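You operate a simulated robot arm through the tools that you are given. There is no shell and no other tool. Be economical: measure what you need, move in short steps, check, and stop when the job is done.

Carry out the task below with a simulated robot arm. There is one attempt and no reset: what you move stays moved.

TASK
Close the shims drawer. Fetch the blue pen and stand it on the shelved bench. Shut the drawer under the dispenser. Take the green cloth and leave it on the count sheet. Do these in any order. Set down upright: blue pen.

It is judged by the outcome, as a careful person would: the job done as asked, and still so three seconds after it is handed in. It fails if anything else is knocked over, pushed out of place, dropped, spilled or broken. Flat cloth is picked up by pressing the open fingertips on it (5 to 10 N) and closing them slowly along it; thin cloth reads only 2 to 8 mm in the jaws.

THE ROBOT
A 5-joint arm with a two-finger parallel gripper on a trunk, on a base that drives. Base frame: it is fixed to the floor where the robot stands at the start and does not move with it; the origin is under the middle of the robot, x ahead of it, y to its left, z up. Readings come in m, rad, newtons and seconds.
It reaches about 1.134 m from its shoulder. Its first joint turns from -2.601 to 2.601 rad. Places, roughly: blue pen (2x2x13 cm) [2.5, 3, 0.9]; count sheet [-9.5, 3.5, 0.5]; drawer under the dispenser [2.5, 4.9, 0.7]; green cloth (11x7x3 cm) [-9.8, 3.5, 0.6]; shelved bench [2.8, 4.7, 0.8]; shims drawer [0.8, 0.2, 0.7]. Payload 1.57 kg.
The tool frame sits at the grasp point between the pads (the TCP): z along the fingers, y along the line on which they close. The tips reach 0.03 m beyond it. Largest opening 0.11 m; finger width 0.024, thickness 0.012; the body of the gripper, 0.048 by 0.112 m, starts 0.078 m behind the TCP.
Orientation is that of the tool frame in the base frame, as a unit quaternion [x, y, z, w]. With the fingers straight down and closing along the base's y, the tool's x points along the base's -x, its y along +y and its z along -z.

THE INTERFACE
- The arm moves only by the tool jog_arm. Its argument "moves" is a list of rows, each an object of numbers (a shift or turn left out is 0, a gripper value left out holds the last): "dx", "dy", "dz": the shift along the tool's x, y, z in mm; "wx", "wy", "wz": the turn, a rotation vector about the tool's x, y, z in rad; "grip": the gripper command, from -1 (shut) to 1 (fully open), values between in proportion. In form: [{"dx": .., "dy": .., "dz": .., "wx": .., "wy": .., "wz": .., "grip": ..}, ...]. A call has 1 to 10 rows; each row is the pose to reach, as a shift and turn from the pose commanded when the call began, along the tool's axes at that moment. Each row takes 0.2 s and may step no farther than 0.05 m and 0.15 rad from the row before; otherwise, or with a gripper value out of range, the whole call is refused. Where a pose cannot be reached the arm comes as near as it can. A force on the tool above 40 N (or 10 N above the force at the start of the call, whichever is more), or a blocked arm, ends the call early, and 0.2 s more pass. The fingers move at their own pace (about 0.072 m/s each) and stop on an object; they squeeze with about 43 N. The grip force told is the motor's: it shows also when the fingers shut on nothing. Time passes only in rows, and 0.2 s behind the last, so rows that repeat a pose let the fingers close. The reply holds the time, the measured pose of the TCP, the force on the tool along the base axes, the opening and the grip force, in the units named above and with some noise, with the torque about the TCP (base axes, N m) and any sound that the robot's microphone picked up, and new pictures: "pictures" is both (left out), scene, wrist or none.
- Cameras (640 x 400 px; columns grow to the right, rows downward): "scene" is now at [0.0291, 0.1907, 1.6681]; the picture's right is [-0.23, -0.97, 0.00], its down [-0.74, 0.17, -0.65] and it looks along [0.64, -0.15, -0.76] (base axes); focal length 274 px, centre (320, 200). "wrist" rides on the gripper at [0.07, 0.016, -0.141] in the tool frame; the picture's right is [-0.23, 0.97, 0.00], its down [-0.86, -0.20, -0.48] and it looks along [-0.47, -0.11, 0.88] (tool axes); focal length 222 px, centre (320, 200). There is no depth. A picture from a camera that has moved, and an enlarged one, comes with that camera's place and axes in the base frame and with its lens.
- lift_body(by): slides the trunk up (or, below 0, down) by that many m; the arm and the scene camera ride with it, the base frame stays. It gives what a move gives, with no picture.
- steer(legs): drives the robot by 1 to 6 legs, each [ahead, turn to the left] in m and rad, along the robot's own axes; the way and the turn of a leg run together, so that a leg with both is an arc; at most 1.5 m and 3.142 rad a leg. The arm and the cameras ride along, it lands a little off, and it stops where it bumps. It gives what a move gives, and a new picture of the scene camera.
- head_to(pan, tilt): turns the head with the scene camera to pan (to the left, within 2.705 rad either way) and tilt (down, from -0.506 to 1.204), counted from straight ahead of the robot. It gives what a move gives, and a new picture of the scene camera.
- close_up(camera, box): a new picture of the part [left, top, right, bottom] of that camera's present view, enlarged. The clock stands still meanwhile.
- hand_in(): hands the job in; it is judged then, once.

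Go step by step. Nothing tells you exact positions but the pictures and the camera data: compare them with the known pose of the tool, close in by small moves and look again before you grip or let go. The budget is 165 turns and 260 pictures, counting those below and the enlarged ones. Unless the task says otherwise, let go and move clear before handing in, and close with one line.

The tools are called after ">>>" by a JSON object that holds its "fn" and its "kwargs". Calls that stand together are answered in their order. jog_arm: Moves the arm, as the interface text tells. Its arguments: {"type":"object","properties":{"moves":{"type":"array","items":{"type":"object","properties":{"dx":{"type":"number"},"dy":{"type":"number"},"dz":{"type":"number"},"wx":{"type":"number"},"wy":{"type":"number"},"wz":{"type":"number"},"grip":{"type":"number"}}}},"pictures":{"type":"string","enum":["both","scene","wrist","none"]}},"required":["moves"]} The other tools are called the same way: lift_body (by) slides the trunk up or down; steer (legs) drives the base; head_to (pan, tilt) turns the head that bears the scene camera; close_up (camera, box) takes an enlarged picture of a part of a camera's view; hand_in () hands the job in.

At the start:

```text
time_s: 0.0
ee_pos: [0.6567, -0.13, 0.9572]
tool_rot: [0.002, 1.0, 0.0, 0.0]
ft_force: [0.1, 0.0, -0.6]
wrist_torque: [-0.03, -0.02, -0.03]
grip_width: 0.1102
grip_force: 0.2
trunk travel left (down, up): [-0.69, 0.28]
robot x, y, heading: [0.0008, 0.0383, -0.004]
head pan, tilt: [-0.229, 0.857]
```

scene: 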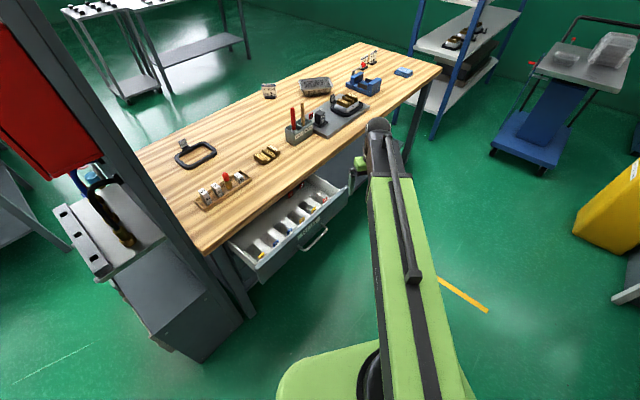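
wrist: 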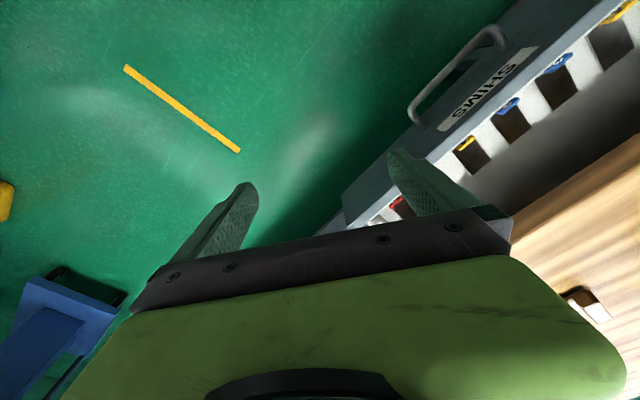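

I see a workbench ahead-left with the SHIMS drawer pulled open. I'll look closer at the drawer and its handle.

>>> {"fn": "close_up", "kwargs": {"camera": "scene", "box": [180, 130, 400, 300]}}

```text
2.35 times, centred on (290, 215) of scene
camera zoom: at [0.0291, 0.1907, 1.6681], right [-0.23, -0.97, 0.0], down [-0.74, 0.17, -0.65], along [0.64, -0.15, -0.76], focal length 644 px, centre (391, 165)
```

zoom: 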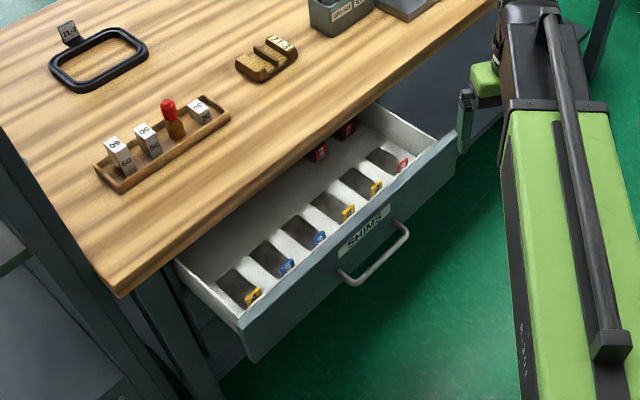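

The handle bar is at about (0.61, 0.07, 0.74), and the drawer slides in along about (0.82, 0.57). I'll place the closed fingers in front of the bar.

>>> {"fn": "jog_arm", "kwargs": {"moves": [{"dx": 20, "dy": 44, "wz": -0.12, "grip": -1}, {"dx": 40, "dy": 88, "wz": -0.24}, {"dx": 62, "dy": 132, "wz": -0.36}, {"dx": 84, "dy": 170, "wz": -0.48}, {"dx": 90, "dy": 170, "dz": 40, "wz": -0.6}, {"dx": 90, "dy": 170, "dz": 80, "wz": -0.6}, {"dx": 90, "dy": 170, "dz": 120, "wz": -0.6}, {"dx": 90, "dy": 170, "dz": 150, "wz": -0.6}]}}

```text
time_s: 1.8
ee_pos: [0.572, 0.0422, 0.9573]
tool_rot: [-0.294, 0.956, 0.001, 0.0]
ft_force: [-0.2, 0.2, -0.1]
wrist_torque: [0.01, 0.01, 0.0]
grip_width: 0.0
grip_force: 21.7
out of reach, approached as far as the arm can: row 5, 6, 7, 8
trunk travel left (down, up): [-0.69, 0.28]
robot x, y, heading: [0.0042, 0.0399, 0.0]
head pan, tilt: [-0.229, 0.857]
camera scene: at [0.0291, 0.1906, 1.6681], right [-0.23, -0.97, 0.0], down [-0.74, 0.17, -0.65], along [0.64, -0.15, -0.76], focal length 274 px, centre (320, 200)
camera wrist: at [0.5058, 0.0166, 1.0982], right [-0.36, 0.93, 0.0], down [0.82, 0.32, 0.48], along [0.45, 0.17, -0.88], focal length 222 px, centre (320, 200)
```

scene: 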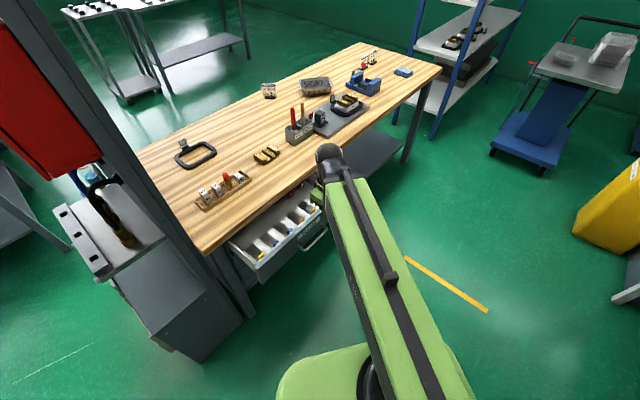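
wrist: 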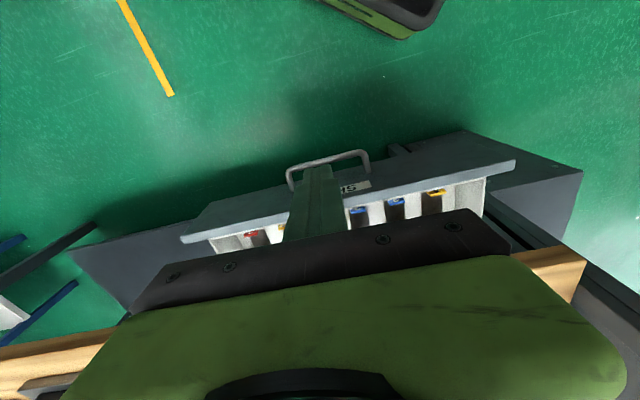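

The arm can't fold lower at this radius, so I'll lower the trunk.

>>> {"fn": "lift_body", "kwargs": {"by": -0.2}}

>>> {"fn": "jog_arm", "kwargs": {"moves": [{"dx": 0}]}}

```text
time_s: 4.0
ee_pos: [0.5728, 0.0419, 0.7581]
tool_rot: [-0.295, 0.956, 0.0, 0.0]
ft_force: [-0.4, 0.2, 0.5]
wrist_torque: [0.02, -0.01, -0.01]
grip_width: 0.0
grip_force: 21.0
trunk travel left (down, up): [-0.49, 0.48]
robot x, y, heading: [-0.0031, 0.039, 0.001]
head pan, tilt: [-0.229, 0.857]
```

```text
time_s: 4.4
ee_pos: [0.572, 0.0416, 0.7578]
tool_rot: [-0.293, 0.956, 0.0, 0.0]
ft_force: [0.9, 0.3, 0.0]
wrist_torque: [0.02, -0.01, 0.02]
grip_width: 0.0001
grip_force: 21.1
trunk travel left (down, up): [-0.49, 0.48]
robot x, y, heading: [0.0009, 0.0383, -0.006]
head pan, tilt: [-0.229, 0.857]
camera scene: at [0.0291, 0.1907, 1.4681], right [-0.23, -0.97, 0.0], down [-0.74, 0.17, -0.65], along [0.64, -0.15, -0.76], focal length 274 px, centre (320, 200)
camera wrist: at [0.5058, 0.0166, 0.8982], right [-0.36, 0.93, 0.0], down [0.82, 0.32, 0.48], along [0.45, 0.17, -0.88], focal length 222 px, centre (320, 200)
```

scene: 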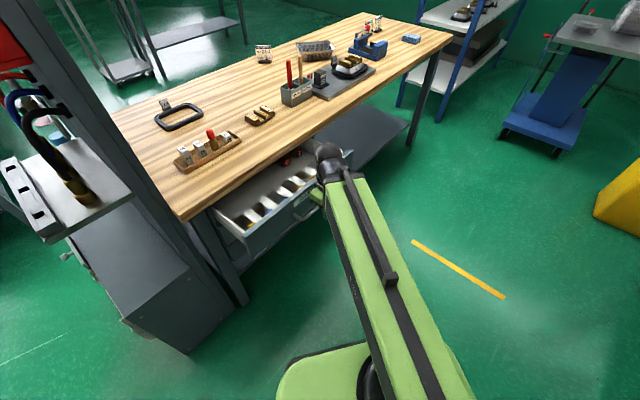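
wrist: 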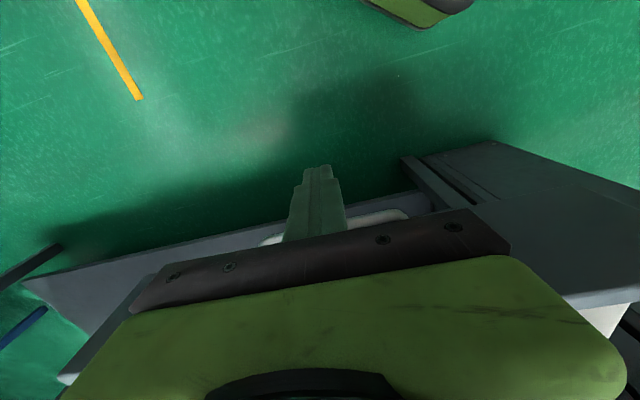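

The fingers are in front of the handle bar. I'll push in along the tool's −x.

>>> {"fn": "jog_arm", "kwargs": {"moves": [{"dx": -20}, {"dx": -40}, {"dx": -60}, {"dx": -80}, {"dx": -100}, {"dx": -120}]}}

```text
time_s: 5.8
ee_pos: [0.6725, 0.1101, 0.7568]
tool_rot: [-0.295, 0.955, -0.001, -0.001]
ft_force: [-0.4, 0.4, 1.0]
wrist_torque: [0.0, -0.01, -0.04]
grip_width: 0.0
grip_force: 21.1
trunk travel left (down, up): [-0.49, 0.48]
robot x, y, heading: [-0.003, 0.0412, -0.005]
head pan, tilt: [-0.229, 0.857]
camera scene: at [0.0293, 0.1908, 1.468], right [-0.23, -0.97, 0.0], down [-0.74, 0.17, -0.65], along [0.64, -0.15, -0.76], focal length 274 px, centre (320, 200)
camera wrist: at [0.6045, 0.0849, 0.898], right [-0.36, 0.93, 0.0], down [0.82, 0.32, 0.48], along [0.45, 0.17, -0.88], focal length 222 px, centre (320, 200)
```

scene: 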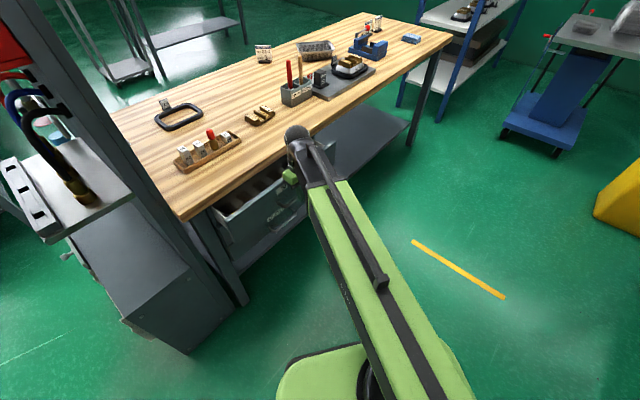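
wrist: 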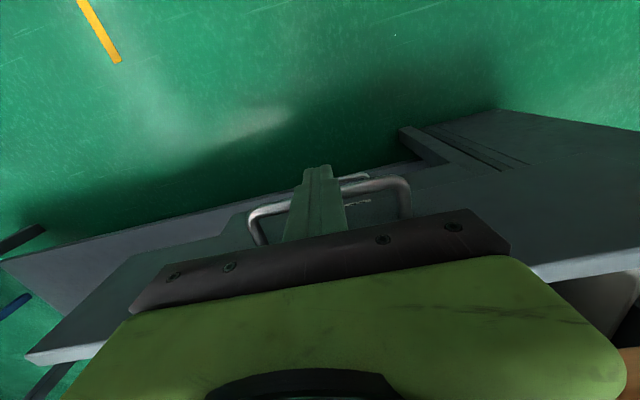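

The drawer is moving in. I'll keep pushing with smaller steps.

>>> {"fn": "jog_arm", "kwargs": {"moves": [{"dx": -15}, {"dx": -30}, {"dx": -45}, {"dx": -60}]}}

```text
time_s: 6.8
ee_pos: [0.7217, 0.1435, 0.7567]
tool_rot: [-0.294, 0.956, 0.0, 0.001]
ft_force: [0.2, -0.3, -1.0]
wrist_torque: [0.0, 0.0, -0.02]
grip_width: 0.0001
grip_force: 21.2
trunk travel left (down, up): [-0.49, 0.48]
robot x, y, heading: [0.0002, 0.0412, -0.001]
head pan, tilt: [-0.229, 0.857]
camera scene: at [0.0293, 0.1907, 1.468], right [-0.23, -0.97, 0.0], down [-0.74, 0.17, -0.65], along [0.64, -0.15, -0.76], focal length 274 px, centre (320, 200)
camera wrist: at [0.6547, 0.1175, 0.898], right [-0.36, 0.93, 0.0], down [0.82, 0.32, 0.48], along [0.45, 0.17, -0.88], focal length 222 px, centre (320, 200)
```

scene: 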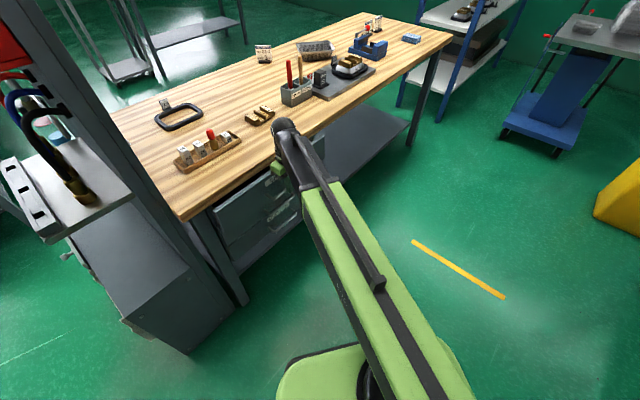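
wrist: 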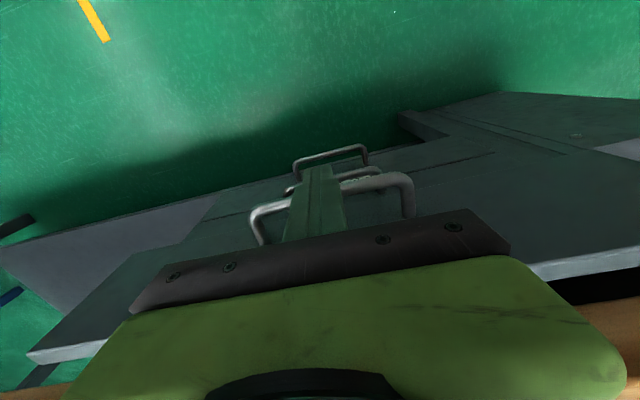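

>>> {"fn": "jog_arm", "kwargs": {"moves": [{"dx": -10}, {"dx": -20}, {"dx": -30}]}}

>>> {"fn": "close_up", "kwargs": {"camera": "scene", "box": [180, 100, 360, 280]}}

```text
time_s: 7.6
ee_pos: [0.746, 0.1594, 0.7569]
tool_rot: [-0.294, 0.956, 0.0, 0.0]
ft_force: [-0.8, -0.1, 0.3]
wrist_torque: [-0.01, -0.01, 0.01]
grip_width: 0.0
grip_force: 21.7
trunk travel left (down, up): [-0.49, 0.48]
robot x, y, heading: [-0.003, 0.0393, -0.002]
head pan, tilt: [-0.229, 0.857]
camera scene: at [0.0292, 0.1908, 1.4681], right [-0.23, -0.97, 0.0], down [-0.74, 0.17, -0.65], along [0.64, -0.15, -0.76], focal length 274 px, centre (320, 200)
camera wrist: at [0.679, 0.1345, 0.8981], right [-0.36, 0.93, 0.0], down [0.82, 0.32, 0.48], along [0.45, 0.17, -0.88], focal length 222 px, centre (320, 200)
```

scene: 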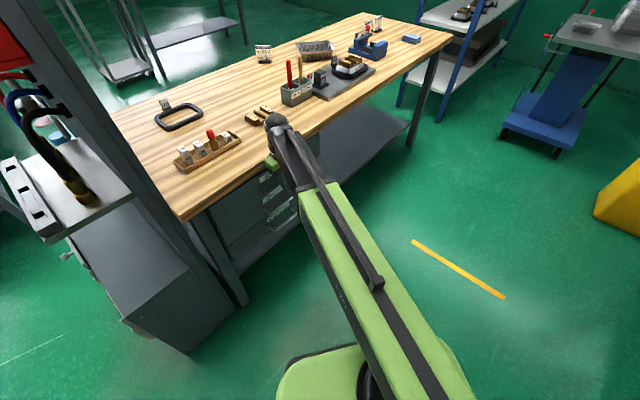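
wrist: 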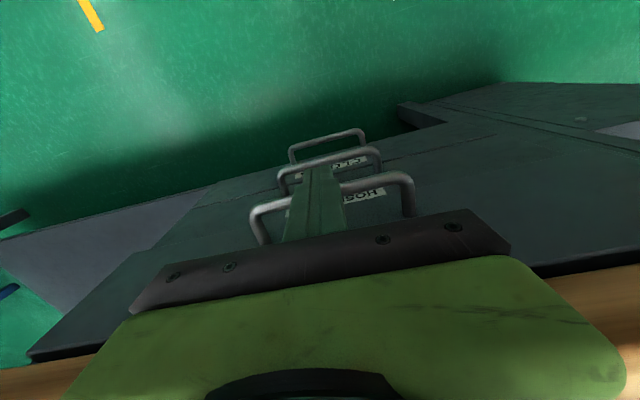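

```text
2.22 times, centred on (270, 190) of scene
camera zoom: at [0.0292, 0.1908, 1.4681], right [-0.23, -0.97, 0.0], down [-0.74, 0.17, -0.65], along [0.64, -0.15, -0.76], focal length 608 px, centre (431, 222)
```

zoom: 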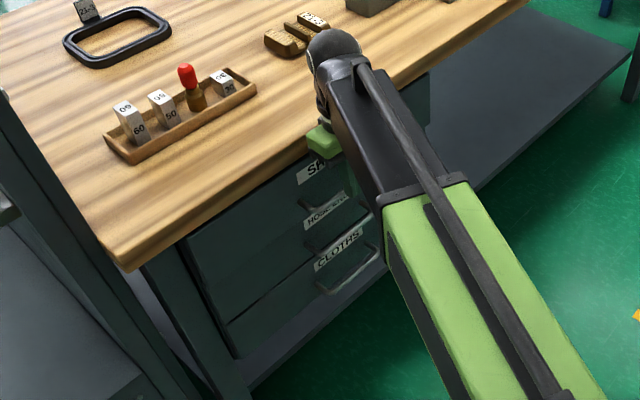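

Nearly in; I'll continue gently until it stops.

>>> {"fn": "jog_arm", "kwargs": {"moves": [{"dx": -8}, {"dx": -16}, {"dx": -24}]}}

>>> {"fn": "close_up", "kwargs": {"camera": "scene", "box": [180, 100, 360, 280]}}

```text
time_s: 8.2
ee_pos: [0.7534, 0.1645, 0.757]
tool_rot: [-0.295, 0.955, -0.001, -0.005]
ft_force: [-7.8, -3.8, -1.3]
wrist_torque: [0.31, -0.69, 0.22]
grip_width: 0.0
grip_force: 21.1
trunk travel left (down, up): [-0.49, 0.48]
robot x, y, heading: [-0.0018, 0.04, 0.004]
head pan, tilt: [-0.229, 0.857]
stopped in row 2: the force on the tool passed its limit at 54 N (the readings are from after the stop); the commanded pose is now the measured one
camera scene: at [0.0284, 0.1904, 1.4682], right [-0.23, -0.97, 0.0], down [-0.74, 0.17, -0.66], along [0.64, -0.15, -0.76], focal length 274 px, centre (320, 200)
camera wrist: at [0.6875, 0.14, 0.8994], right [-0.36, 0.93, 0.0], down [0.82, 0.32, 0.47], along [0.44, 0.17, -0.88], focal length 222 px, centre (320, 200)
```

scene: 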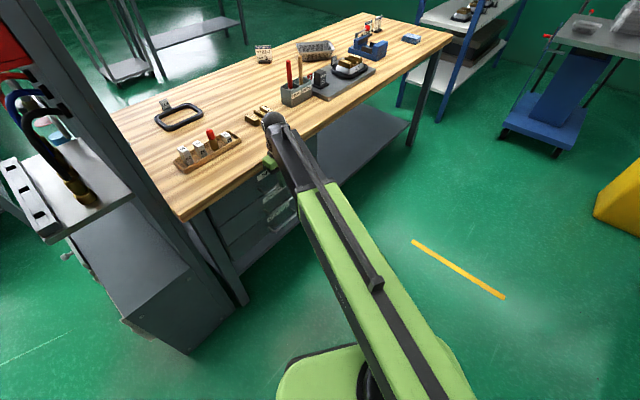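
wrist: 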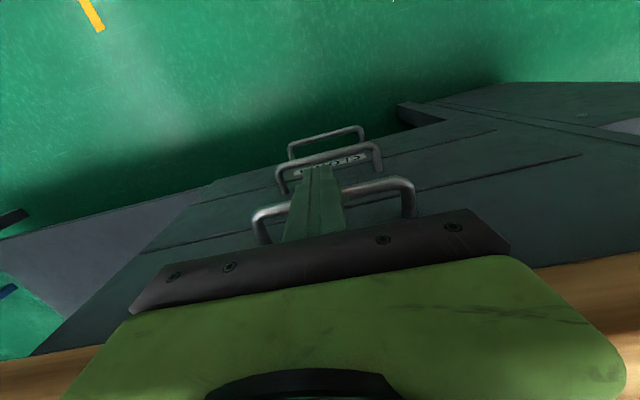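

```text
2.22 times, centred on (270, 190) of scene
camera zoom: at [0.0284, 0.1904, 1.4682], right [-0.23, -0.97, 0.0], down [-0.74, 0.17, -0.66], along [0.64, -0.15, -0.76], focal length 608 px, centre (431, 222)
```

zoom: 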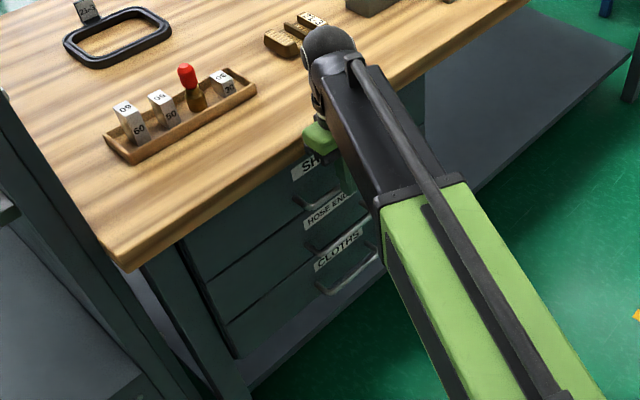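

The contact torque suggests the gripper body touched the table edge rather than the drawer stopping. I'll back off and look.

>>> {"fn": "jog_arm", "kwargs": {"moves": [{"dx": 40}, {"dx": 80}, {"dx": 110}]}}

>>> {"fn": "close_up", "kwargs": {"camera": "scene", "box": [180, 140, 360, 280]}}

```text
time_s: 9.0
ee_pos: [0.6618, 0.1044, 0.7566]
tool_rot: [-0.295, 0.956, -0.001, -0.006]
ft_force: [-0.4, -0.5, -1.6]
wrist_torque: [-0.03, 0.01, -0.02]
grip_width: 0.0
grip_force: 21.5
trunk travel left (down, up): [-0.49, 0.48]
robot x, y, heading: [-0.0002, 0.0413, -0.002]
head pan, tilt: [-0.229, 0.857]
camera scene: at [0.029, 0.1908, 1.4681], right [-0.23, -0.97, 0.0], down [-0.74, 0.17, -0.65], along [0.64, -0.15, -0.76], focal length 274 px, centre (320, 200)
camera wrist: at [0.5962, 0.0797, 0.8989], right [-0.36, 0.93, 0.0], down [0.82, 0.32, 0.47], along [0.44, 0.17, -0.88], focal length 222 px, centre (320, 200)
```

scene: 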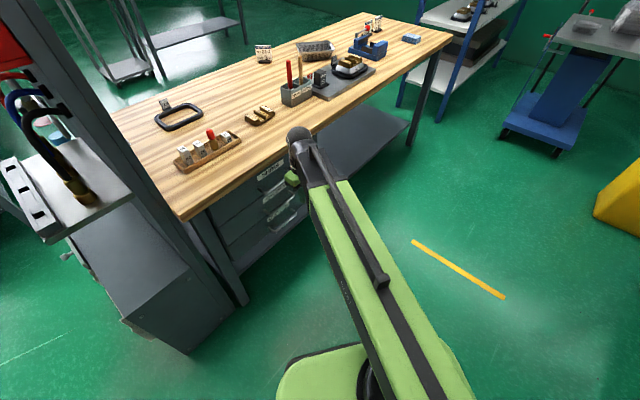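
wrist: 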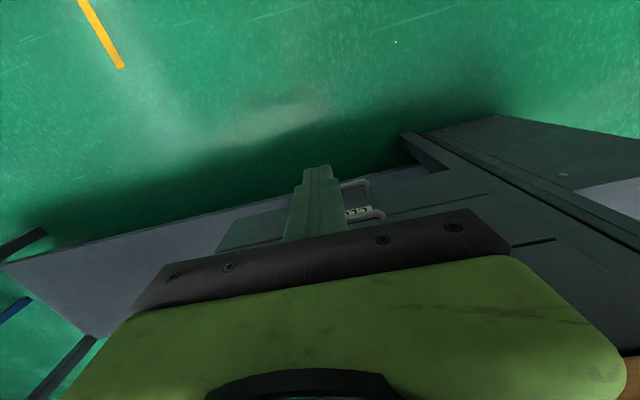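

```text
2.86 times, centred on (270, 210) of scene
camera zoom: at [0.029, 0.1908, 1.4681], right [-0.23, -0.97, 0.0], down [-0.74, 0.17, -0.65], along [0.64, -0.15, -0.76], focal length 782 px, centre (463, 171)
```

zoom: 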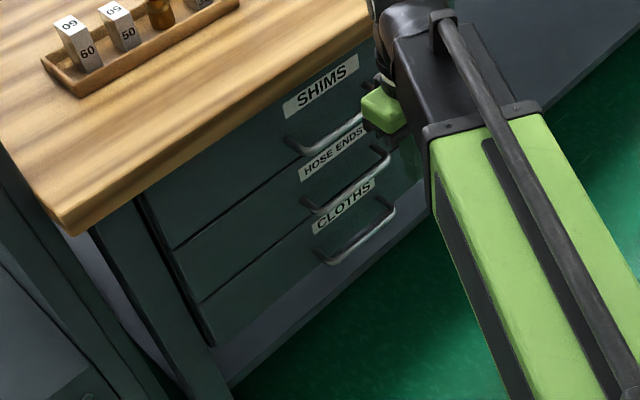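

It's nearly flush, but I want a final nudge. I'll tilt the fingers forward so the gripper body clears the table edge.

>>> {"fn": "jog_arm", "kwargs": {"moves": [{"wx": 0.071, "wy": -0.131, "dx": -20}, {"wx": 0.142, "wy": -0.262, "dx": -40}, {"wx": 0.214, "wy": -0.395, "dx": -55}, {"wx": 0.25, "wy": -0.46, "dx": -60}]}}

```text
refused: row 3 steps farther than a row can; nothing moved
```

>>> {"fn": "jog_arm", "kwargs": {"moves": [{"wx": 0.067, "wy": -0.124, "dx": -20}, {"wx": 0.134, "wy": -0.248, "dx": -40}, {"wx": 0.201, "wy": -0.372, "dx": -55}, {"wx": 0.24, "wy": -0.446, "dx": -55}]}}

```text
time_s: 10.0
ee_pos: [0.7082, 0.1359, 0.7859]
tool_rot: [-0.285, 0.926, -0.05, 0.241]
ft_force: [-0.4, 0.2, 0.2]
wrist_torque: [-0.03, -0.03, -0.03]
grip_width: 0.0
grip_force: 21.4
out of reach, approached as far as the arm can: row 2, 3, 4
trunk travel left (down, up): [-0.49, 0.48]
robot x, y, heading: [-0.0007, 0.0409, 0.001]
head pan, tilt: [-0.229, 0.857]
camera scene: at [0.029, 0.1908, 1.4681], right [-0.23, -0.97, 0.0], down [-0.74, 0.17, -0.65], along [0.64, -0.15, -0.76], focal length 274 px, centre (320, 200)
camera wrist: at [0.5822, 0.1038, 0.8769], right [-0.33, 0.94, -0.13], down [0.49, 0.28, 0.82], along [0.81, 0.21, -0.55], focal length 222 px, centre (320, 200)
```

scene: 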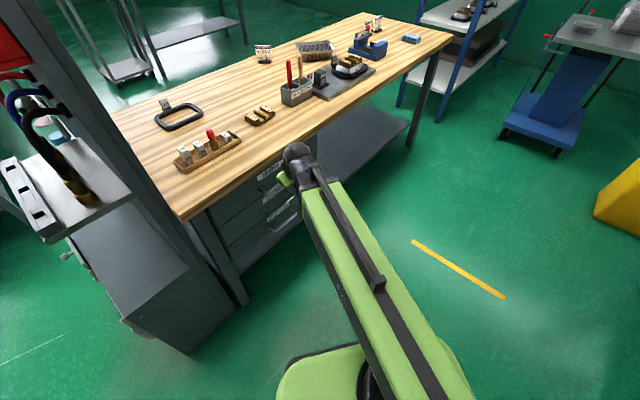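
wrist: 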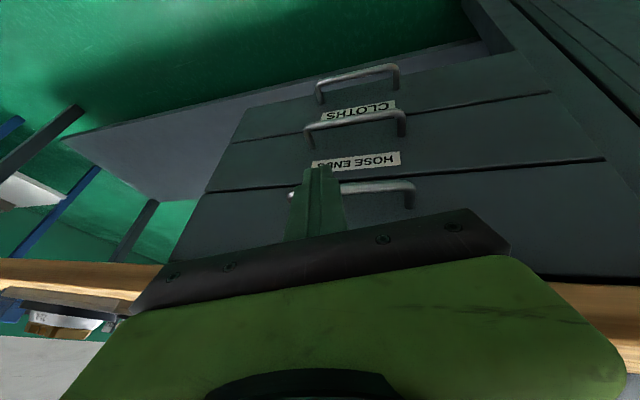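

>>> {"fn": "lift_body", "kwargs": {"by": -0.05}}

>>> {"fn": "jog_arm", "kwargs": {"moves": [{"dx": -13, "dz": 7}, {"dx": -26, "dz": 14}, {"dx": -39, "dz": 21}, {"dx": -52, "dz": 28}]}}

```text
time_s: 10.9
ee_pos: [0.7076, 0.1342, 0.7358]
tool_rot: [-0.286, 0.926, -0.049, 0.241]
ft_force: [-0.2, -0.1, 0.2]
wrist_torque: [0.0, 0.0, 0.03]
grip_width: 0.0001
grip_force: 21.3
trunk travel left (down, up): [-0.44, 0.53]
robot x, y, heading: [-0.0019, 0.0381, 0.001]
head pan, tilt: [-0.229, 0.857]
```

```text
time_s: 12.0
ee_pos: [0.7547, 0.161, 0.7343]
tool_rot: [-0.285, 0.928, -0.051, 0.233]
ft_force: [-4.0, -2.8, -4.2]
wrist_torque: [-0.06, 0.1, -0.05]
grip_width: 0.0
grip_force: 21.6
trunk travel left (down, up): [-0.44, 0.53]
robot x, y, heading: [-0.0017, 0.039, -0.001]
head pan, tilt: [-0.229, 0.857]
stopped in row 4: the force on the tool passed its limit at 45 N (the readings are from after the stop); the commanded pose is now the measured one
camera scene: at [0.0291, 0.1907, 1.418], right [-0.23, -0.97, 0.0], down [-0.74, 0.17, -0.65], along [0.64, -0.15, -0.76], focal length 274 px, centre (320, 200)
camera wrist: at [0.6301, 0.1305, 0.8271], right [-0.33, 0.94, -0.13], down [0.5, 0.29, 0.81], along [0.8, 0.2, -0.57], focal length 222 px, centre (320, 200)
```

scene: 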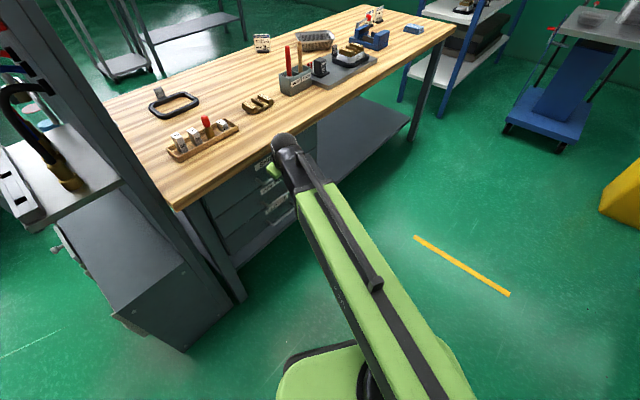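
wrist: 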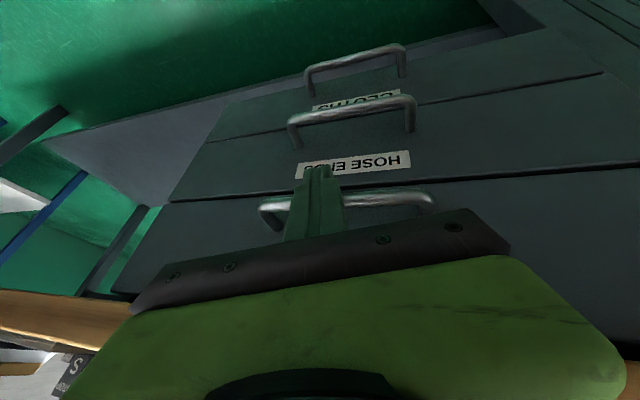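

Contact is now at the fingers, at the same depth as before, so the drawer is at its stop and shut. I'll back off, lift and look around for the route.

>>> {"fn": "jog_arm", "kwargs": {"moves": [{"dx": 40, "dz": -20}, {"dx": 85, "dz": -40}, {"dx": 120, "dz": -60}], "pictures": "none"}}

>>> {"fn": "lift_body", "kwargs": {"by": 0.4}}

>>> {"fn": "head_to", "kwargs": {"pan": 0.6, "tilt": 0.45}}

>>> {"fn": "head_to", "kwargs": {"pan": 1.7, "tilt": 0.45}}

>>> {"fn": "head_to", "kwargs": {"pan": 2.7, "tilt": 0.45}}

>>> {"fn": "head_to", "kwargs": {"pan": -0.8, "tilt": 0.45}}

```text
time_s: 12.8
ee_pos: [0.6796, 0.0958, 0.7335]
tool_rot: [-0.286, 0.928, -0.05, 0.232]
ft_force: [-0.5, -0.8, 0.6]
wrist_torque: [0.0, 0.01, -0.03]
grip_width: 0.0002
grip_force: 20.9
out of reach, approached as far as the arm can: row 2, 3
trunk travel left (down, up): [-0.44, 0.53]
robot x, y, heading: [-0.001, 0.0392, 0.002]
head pan, tilt: [-0.229, 0.857]
```

```text
time_s: 16.6
ee_pos: [0.6798, 0.0962, 1.1333]
tool_rot: [-0.286, 0.928, -0.051, 0.231]
ft_force: [-0.1, -0.2, 0.3]
wrist_torque: [0.01, 0.04, 0.02]
grip_width: 0.0
grip_force: 21.5
trunk travel left (down, up): [-0.84, 0.13]
robot x, y, heading: [-0.0002, 0.0407, -0.001]
head pan, tilt: [-0.229, 0.857]
```

```text
time_s: 17.7
ee_pos: [0.679, 0.0947, 1.1339]
tool_rot: [-0.287, 0.928, -0.05, 0.232]
ft_force: [0.0, 0.8, 0.1]
wrist_torque: [0.0, 0.03, 0.01]
grip_width: 0.0
grip_force: 21.5
trunk travel left (down, up): [-0.84, 0.13]
robot x, y, heading: [-0.0029, 0.0397, 0.003]
head pan, tilt: [0.6, 0.45]
camera scene: at [0.0289, 0.2602, 1.853], right [0.56, -0.83, 0.0], down [-0.36, -0.25, -0.9], along [0.74, 0.51, -0.44], focal length 274 px, centre (320, 200)
```

scene: 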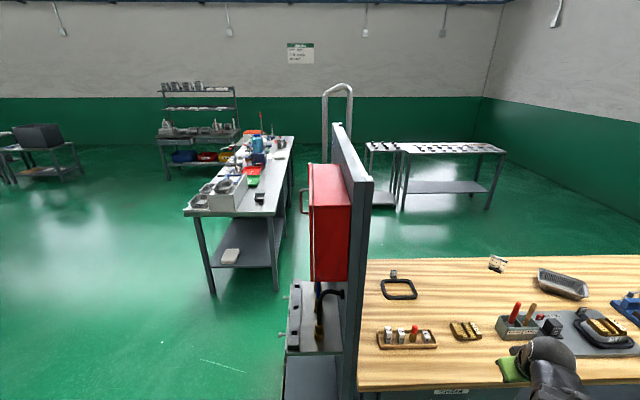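

```text
time_s: 19.1
ee_pos: [0.68, 0.0961, 1.1338]
tool_rot: [-0.286, 0.928, -0.05, 0.233]
ft_force: [-0.1, -0.2, 0.2]
wrist_torque: [0.02, 0.02, 0.0]
grip_width: 0.0
grip_force: 21.2
trunk travel left (down, up): [-0.84, 0.13]
robot x, y, heading: [0.0004, 0.0388, 0.0]
head pan, tilt: [1.7, 0.45]
camera scene: at [-0.0587, 0.2995, 1.8531], right [0.99, 0.13, 0.0], down [0.06, -0.43, -0.9], along [-0.12, 0.89, -0.44], focal length 274 px, centre (320, 200)
```

scene: 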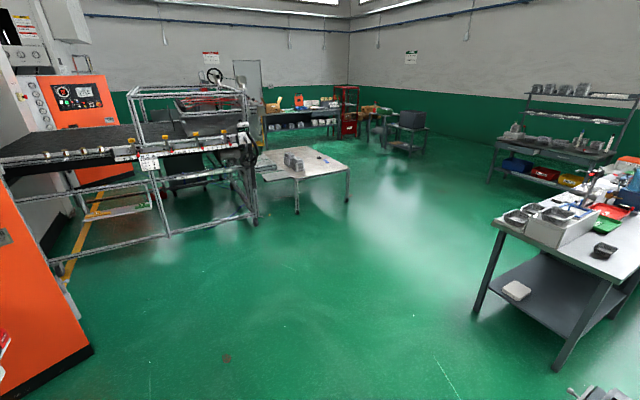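

```text
time_s: 20.3
ee_pos: [0.6792, 0.0972, 1.1331]
tool_rot: [-0.287, 0.928, -0.05, 0.231]
ft_force: [-0.2, 0.4, 0.0]
wrist_torque: [-0.01, -0.01, 0.0]
grip_width: 0.0004
grip_force: 21.6
trunk travel left (down, up): [-0.84, 0.13]
robot x, y, heading: [-0.0035, 0.0383, 0.001]
head pan, tilt: [2.7, 0.45]
camera scene: at [-0.1301, 0.2477, 1.8531], right [0.43, 0.9, 0.0], down [0.39, -0.19, -0.9], along [-0.81, 0.39, -0.44], focal length 274 px, centre (320, 200)
```

scene: 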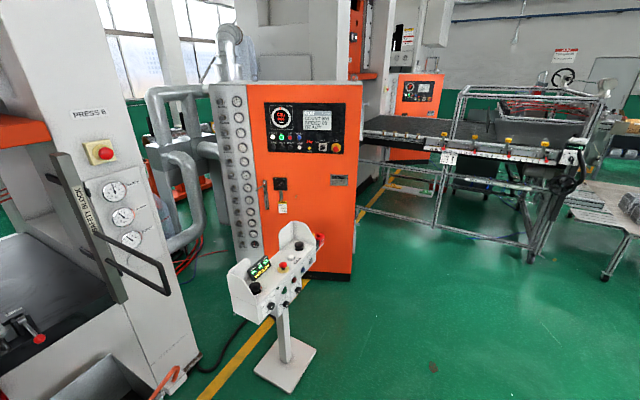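

```text
time_s: 23.3
ee_pos: [0.679, 0.0954, 1.1336]
tool_rot: [-0.286, 0.928, -0.05, 0.232]
ft_force: [0.1, 0.2, 0.0]
wrist_torque: [0.0, 0.02, -0.02]
grip_width: 0.0
grip_force: 21.0
trunk travel left (down, up): [-0.84, 0.13]
robot x, y, heading: [0.0009, 0.0436, -0.006]
head pan, tilt: [-0.799, 0.45]
camera scene: at [0.0171, 0.1425, 1.8531], right [-0.72, -0.7, 0.0], down [-0.3, 0.31, -0.9], along [0.63, -0.65, -0.44], focal length 274 px, centre (320, 200)
```

scene: 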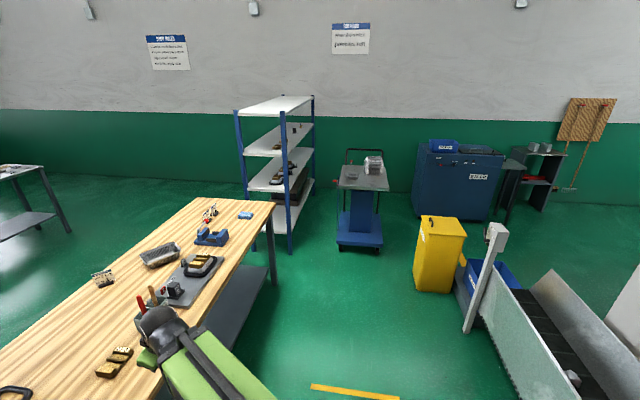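

The grey bench that should hold the pen is ahead-left, with the shelved bench beyond it. I'll back away, turn left, and drive round to the grey bench's left side.

>>> {"fn": "head_to", "kwargs": {"pan": 0, "tilt": 0.55}}

>>> {"fn": "steer", "kwargs": {"legs": [[-0.4, 0], [0, 1.25], [1.35, 0], [1.2, 0]]}}

```text
time_s: 24.4
ee_pos: [0.68, 0.0957, 1.1337]
tool_rot: [-0.287, 0.928, -0.05, 0.232]
ft_force: [-0.5, 0.4, 0.5]
wrist_torque: [0.0, -0.02, 0.01]
grip_width: 0.0
grip_force: 21.8
trunk travel left (down, up): [-0.84, 0.13]
robot x, y, heading: [-0.0043, 0.0437, -0.003]
head pan, tilt: [0.0, 0.55]
camera scene: at [0.0428, 0.2083, 1.844], right [0.0, -1.0, 0.0], down [-0.52, 0.0, -0.85], along [0.85, 0.0, -0.52], focal length 274 px, centre (320, 200)
```

scene: 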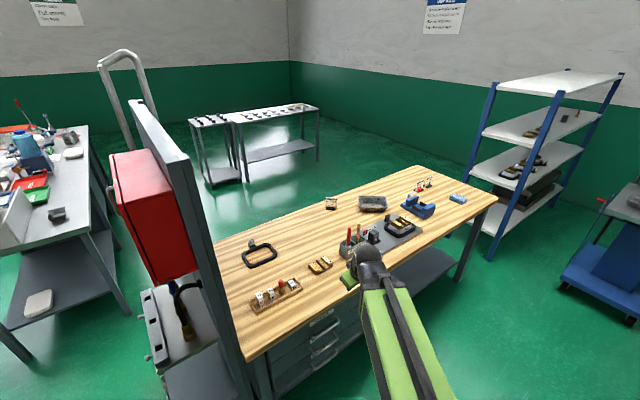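

```text
time_s: 26.1
ee_pos: [0.5002, 0.1029, 1.1251]
tool_rot: [-0.288, 0.927, -0.051, 0.235]
ft_force: [0.4, 0.0, -0.5]
wrist_torque: [0.01, 0.03, -0.01]
grip_width: 0.0
grip_force: 21.1
trunk travel left (down, up): [-0.84, 0.13]
robot x, y, heading: [-0.1986, 0.0396, 0.014]
head pan, tilt: [0.0, 0.55]
stopped in leg 1: the robot was blocked; the commanded pose is now the measured one
camera scene: at [-0.1252, 0.2085, 1.8444], right [0.01, -1.0, 0.0], down [-0.54, -0.01, -0.84], along [0.84, 0.01, -0.54], focal length 274 px, centre (320, 200)
```

scene: 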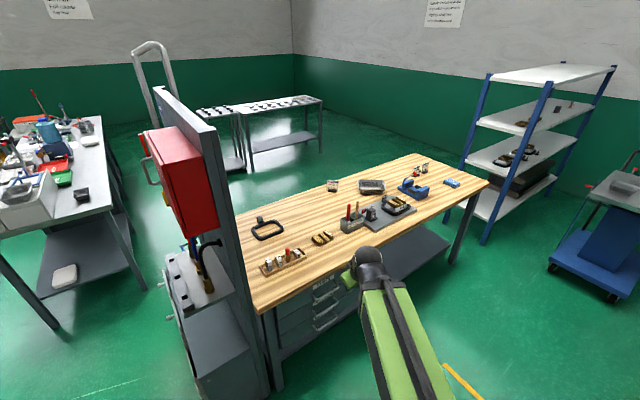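

I bumped something behind at about 0.2 m. I'll move forward slightly and look behind to see what it was.

>>> {"fn": "steer", "kwargs": {"legs": [[0.05, 0]]}}

>>> {"fn": "head_to", "kwargs": {"pan": -2.7, "tilt": 0.8}}

>>> {"fn": "head_to", "kwargs": {"pan": 2.7, "tilt": 0.9}}

```text
time_s: 27.0
ee_pos: [0.5329, 0.1022, 1.1323]
tool_rot: [-0.29, 0.926, -0.05, 0.236]
ft_force: [0.2, 0.0, 0.0]
wrist_torque: [0.0, 0.1, 0.02]
grip_width: 0.0
grip_force: 21.4
trunk travel left (down, up): [-0.84, 0.13]
robot x, y, heading: [-0.1478, 0.0385, 0.016]
head pan, tilt: [0.0, 0.55]
camera scene: at [-0.1034, 0.2083, 1.8439], right [0.01, -1.0, 0.0], down [-0.53, -0.01, -0.85], along [0.85, 0.01, -0.53], focal length 274 px, centre (320, 200)
```

scene: 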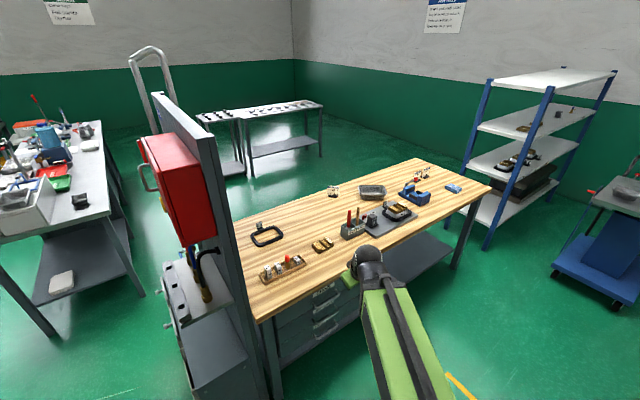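

```text
time_s: 29.4
ee_pos: [0.5306, 0.1021, 1.1347]
tool_rot: [-0.289, 0.926, -0.051, 0.236]
ft_force: [0.9, 0.8, 0.1]
wrist_torque: [0.0, 0.0, -0.01]
grip_width: 0.0
grip_force: 21.3
trunk travel left (down, up): [-0.84, 0.13]
robot x, y, heading: [-0.151, 0.0354, 0.011]
head pan, tilt: [-2.7, 0.799]
camera scene: at [-0.2713, 0.1719, 1.8226], right [-0.44, 0.9, 0.0], down [0.64, 0.31, -0.7], along [-0.63, -0.31, -0.72], focal length 274 px, centre (320, 200)
```

scene: 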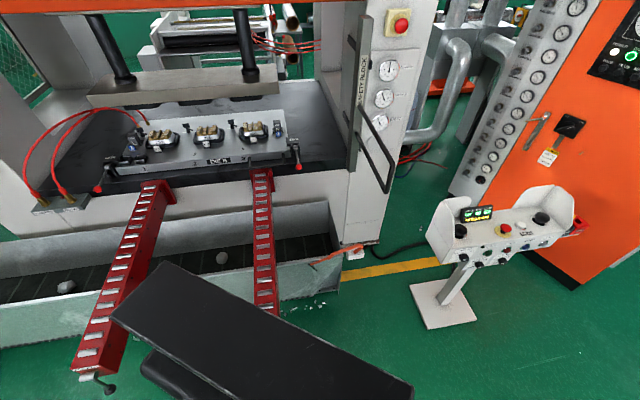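

```text
time_s: 33.6
ee_pos: [0.5298, 0.1028, 1.1354]
tool_rot: [-0.289, 0.926, -0.051, 0.237]
ft_force: [0.3, -0.5, -0.4]
wrist_torque: [0.0, 0.0, 0.0]
grip_width: 0.0
grip_force: 21.4
trunk travel left (down, up): [-0.84, 0.13]
robot x, y, heading: [-0.149, 0.0388, 0.015]
head pan, tilt: [2.7, 0.901]
camera scene: at [-0.2673, 0.2387, 1.8147], right [0.42, 0.91, 0.0], down [0.71, -0.33, -0.62], along [-0.56, 0.26, -0.78], focal length 274 px, centre (320, 200)
```

scene: 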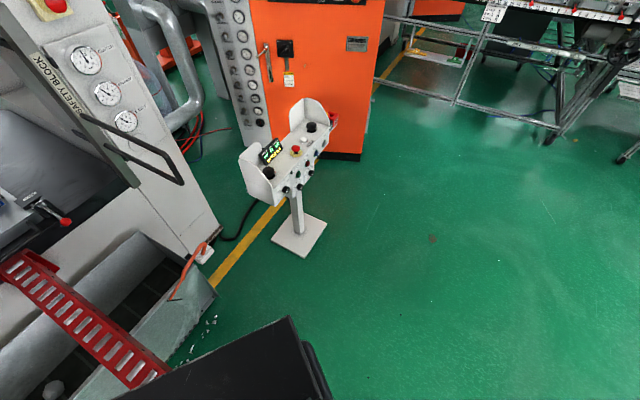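

The back of the robot touched the press's fixed rails, and nothing has been displaced. There's room to turn here, so I'll turn left and drive up the aisle.

>>> {"fn": "steer", "kwargs": {"legs": [[0, 1.45], [1.2, 0], [1.1, 0]]}}

>>> {"fn": "head_to", "kwargs": {"pan": -0.9, "tilt": 0.5}}

```text
time_s: 36.6
ee_pos: [0.0874, 0.6903, 1.1303]
tool_rot: [0.743, -0.626, -0.082, -0.223]
ft_force: [0.1, 1.5, -0.6]
wrist_torque: [-0.08, 0.07, -0.03]
grip_width: 0.0
grip_force: 20.9
trunk travel left (down, up): [-0.84, 0.13]
robot x, y, heading: [-0.1737, 0.0559, 1.119]
head pan, tilt: [2.7, 0.901]
stopped in leg 1: the robot was blocked; the commanded pose is now the measured one
camera scene: at [-0.4031, 0.0464, 1.815], right [-0.63, 0.78, 0.0], down [0.61, 0.49, -0.62], along [-0.49, -0.39, -0.78], focal length 274 px, centre (320, 200)
```

scene: 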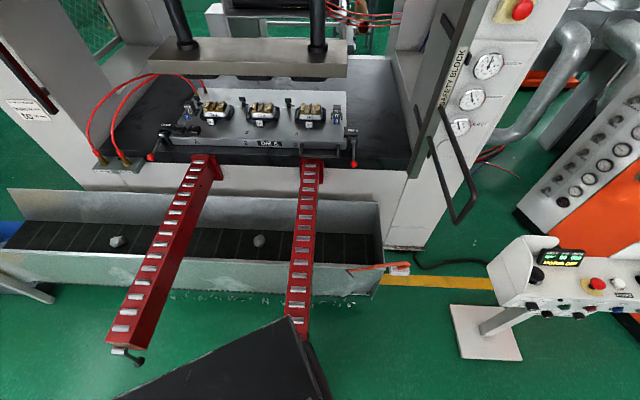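

```text
time_s: 39.6
ee_pos: [0.0866, 0.6885, 1.1317]
tool_rot: [0.742, -0.626, -0.082, -0.222]
ft_force: [1.0, -1.1, 0.0]
wrist_torque: [-0.02, 0.01, -0.01]
grip_width: 0.0001
grip_force: 21.3
trunk travel left (down, up): [-0.84, 0.13]
robot x, y, heading: [-0.1733, 0.0575, 1.123]
head pan, tilt: [-0.901, 0.499]
camera scene: at [-0.2569, 0.1097, 1.8486], right [0.21, -0.98, 0.0], down [-0.47, -0.1, -0.88], along [0.86, 0.19, -0.48], focal length 274 px, centre (320, 200)
```

scene: 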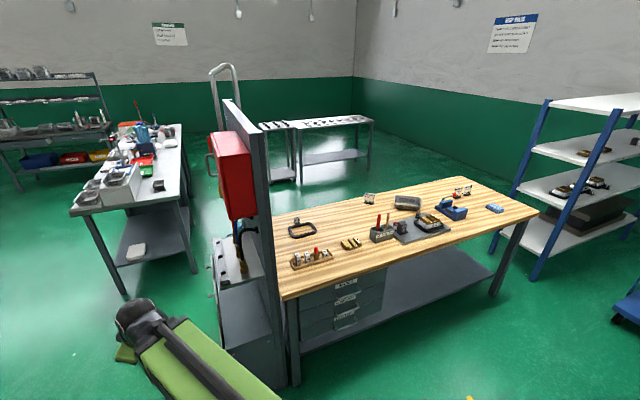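

The rear corner touched the rail again. I'll go forward a little before finishing the turn.

>>> {"fn": "steer", "kwargs": {"legs": [[0.25, 0], [0, 0.5], [1.1, 0], [1.0, 0]]}}

```text
time_s: 40.3
ee_pos: [0.088, 0.6902, 1.1322]
tool_rot: [0.742, -0.626, -0.083, -0.223]
ft_force: [0.1, -0.8, 0.0]
wrist_torque: [-0.03, -0.02, 0.02]
grip_width: 0.0
grip_force: 21.1
trunk travel left (down, up): [-0.84, 0.13]
robot x, y, heading: [-0.1705, 0.0551, 1.123]
head pan, tilt: [-0.901, 0.499]
stopped in leg 1: the robot was blocked; the commanded pose is now the measured one
camera scene: at [-0.2561, 0.1108, 1.8486], right [0.21, -0.98, 0.0], down [-0.47, -0.1, -0.88], along [0.86, 0.19, -0.48], focal length 274 px, centre (320, 200)
```

scene: 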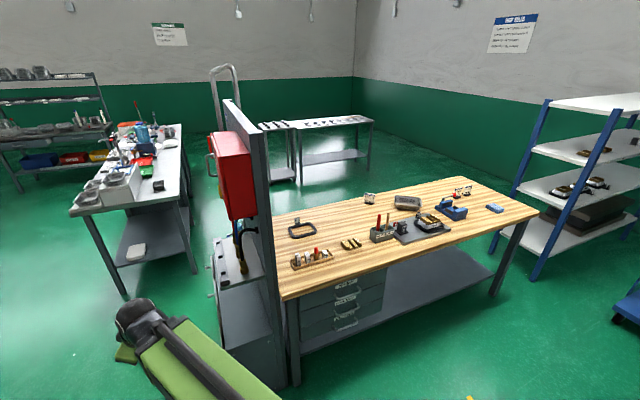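

>>> {"fn": "steer", "kwargs": {"legs": [[0, -0.12], [0.2, 0]]}}

>>> {"fn": "head_to", "kwargs": {"pan": -2.4, "tilt": 1.1}}

>>> {"fn": "head_to", "kwargs": {"pan": 0.0, "tilt": 1.0}}

```text
time_s: 42.5
ee_pos: [0.2734, 0.8215, 1.1329]
tool_rot: [0.703, -0.671, -0.068, -0.226]
ft_force: [0.1, 1.0, 0.0]
wrist_torque: [0.02, -0.03, 0.02]
grip_width: 0.0001
grip_force: 20.9
trunk travel left (down, up): [-0.84, 0.13]
robot x, y, heading: [-0.0617, 0.2248, 0.998]
head pan, tilt: [-0.901, 0.499]
camera scene: at [-0.1396, 0.289, 1.8486], right [0.1, -1.0, 0.0], down [-0.48, -0.05, -0.88], along [0.87, 0.08, -0.48], focal length 274 px, centre (320, 200)
```

scene: 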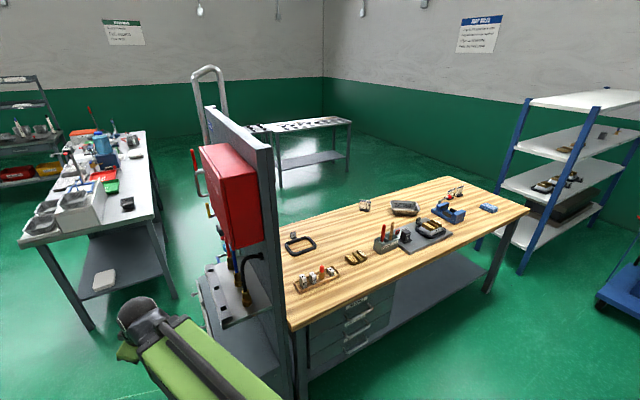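

```text
time_s: 44.1
ee_pos: [0.2731, 0.8194, 1.1338]
tool_rot: [0.702, -0.671, -0.068, -0.228]
ft_force: [-0.2, -0.6, -0.2]
wrist_torque: [0.0, -0.01, -0.01]
grip_width: 0.0
grip_force: 21.8
trunk travel left (down, up): [-0.84, 0.13]
robot x, y, heading: [-0.0594, 0.2245, 0.994]
head pan, tilt: [-2.4, 1.1]
camera scene: at [-0.2212, 0.2156, 1.8009], right [-0.99, -0.17, 0.0], down [-0.15, 0.88, -0.45], along [0.08, -0.45, -0.89], focal length 274 px, centre (320, 200)
```

scene: 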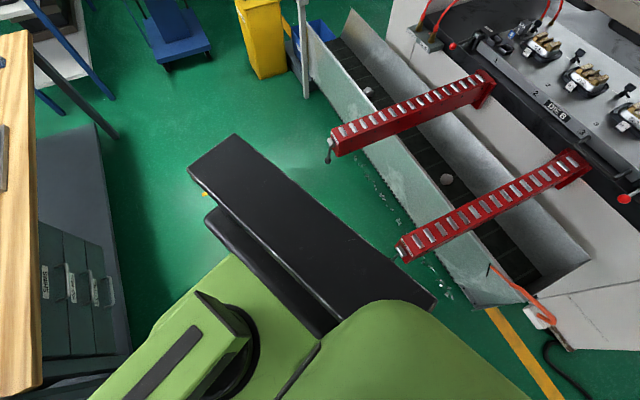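

```text
time_s: 46.3
ee_pos: [0.2731, 0.8197, 1.1333]
tool_rot: [0.702, -0.671, -0.069, -0.228]
ft_force: [-0.9, 1.0, -1.0]
wrist_torque: [0.03, -0.03, 0.0]
grip_width: 0.0
grip_force: 21.6
trunk travel left (down, up): [-0.84, 0.13]
robot x, y, heading: [-0.0622, 0.2255, 0.997]
head pan, tilt: [0.0, 1.0]
camera scene: at [-0.194, 0.3363, 1.8075], right [0.84, -0.54, 0.0], down [-0.46, -0.71, -0.54], along [0.29, 0.45, -0.84], focal length 274 px, centre (320, 200)
```

scene: 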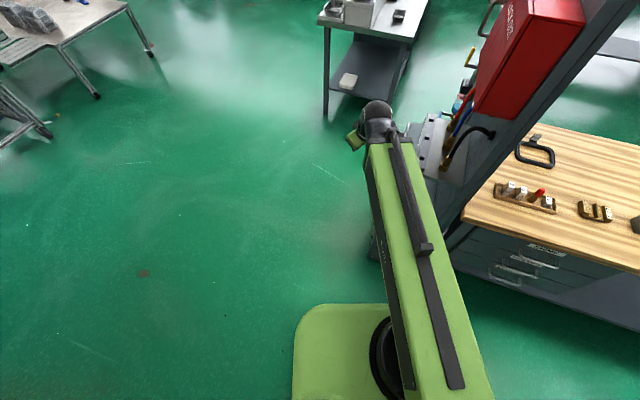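

Now clear of the rail, I'll finish turning left and drive up the aisle.

>>> {"fn": "steer", "kwargs": {"legs": [[0, 0.6], [1.1, 0], [1.1, 0]]}}

>>> {"fn": "head_to", "kwargs": {"pan": -0.9, "tilt": 0.5}}

```text
time_s: 58.8
ee_pos: [-0.0968, 3.1105, 1.134]
tool_rot: [0.859, -0.453, -0.128, -0.2]
ft_force: [-0.6, 0.5, -0.1]
wrist_torque: [0.01, 0.0, 0.0]
grip_width: 0.0
grip_force: 21.6
trunk travel left (down, up): [-0.84, 0.13]
robot x, y, heading: [-0.068, 2.4275, 1.558]
head pan, tilt: [0.0, 1.0]
camera scene: at [-0.2389, 2.4529, 1.8075], right [1.0, -0.02, 0.0], down [-0.01, -0.84, -0.54], along [0.01, 0.54, -0.84], focal length 274 px, centre (320, 200)
```

scene: 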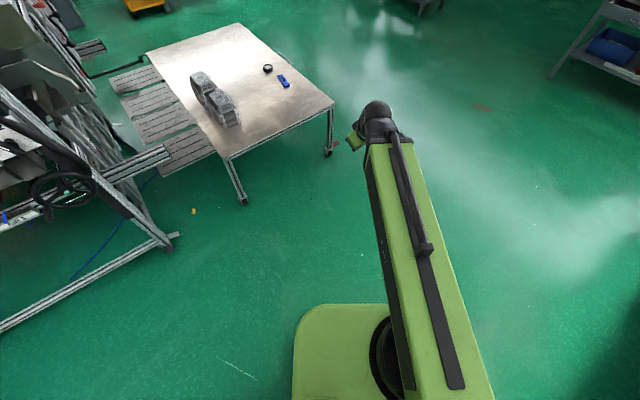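

```text
time_s: 60.0
ee_pos: [-0.0959, 3.1094, 1.1332]
tool_rot: [0.859, -0.453, -0.129, -0.2]
ft_force: [-0.5, -0.1, 0.0]
wrist_torque: [0.0, -0.02, -0.02]
grip_width: 0.0
grip_force: 21.2
trunk travel left (down, up): [-0.84, 0.13]
robot x, y, heading: [-0.0704, 2.4267, 1.552]
head pan, tilt: [-0.901, 0.499]
camera scene: at [-0.1679, 2.4381, 1.8486], right [0.61, -0.79, 0.0], down [-0.38, -0.29, -0.88], along [0.7, 0.53, -0.48], focal length 274 px, centre (320, 200)
```

scene: 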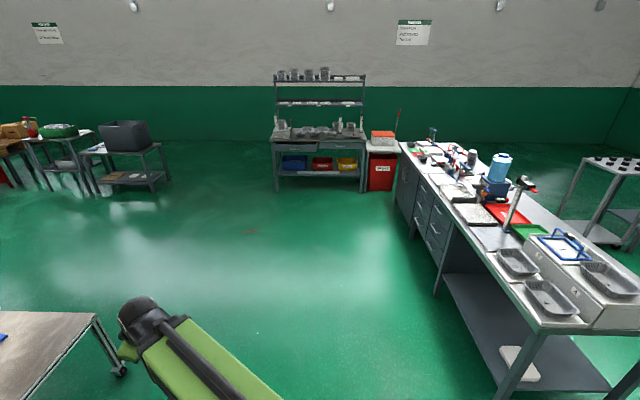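

The shelved bench is straight ahead and its left drawer looks open. The pen should be on the grey bench to the right. I'll zoom in on both.

>>> {"fn": "close_up", "kwargs": {"camera": "scene", "box": [255, 60, 415, 200]}}

>>> {"fn": "close_up", "kwargs": {"camera": "scene", "box": [390, 120, 600, 280]}}

```text
2.86 times, centred on (335, 130) of scene
camera zoom: at [-0.1679, 2.4381, 1.8486], right [0.61, -0.79, 0.0], down [-0.38, -0.29, -0.88], along [0.7, 0.53, -0.48], focal length 782 px, centre (277, 400)
```

zoom: 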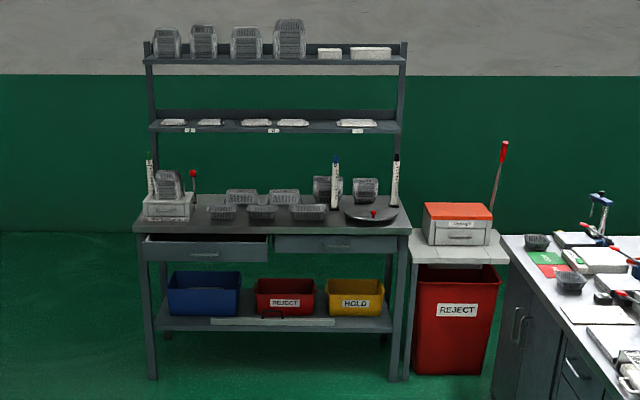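

```text
2.50 times, centred on (495, 200) of scene
camera zoom: at [-0.1679, 2.4381, 1.8486], right [0.61, -0.79, 0.0], down [-0.38, -0.29, -0.88], along [0.7, 0.53, -0.48], focal length 684 px, centre (-118, 200)
```

zoom: 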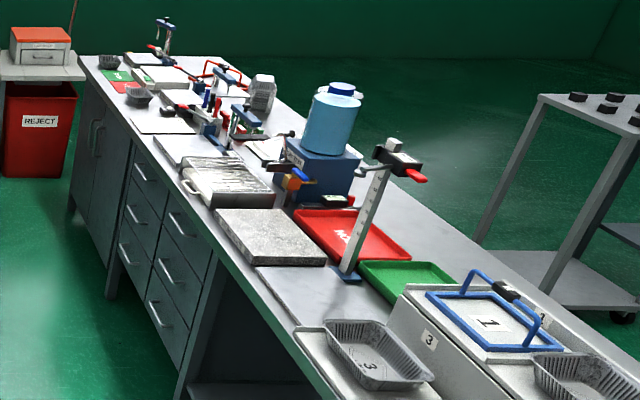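

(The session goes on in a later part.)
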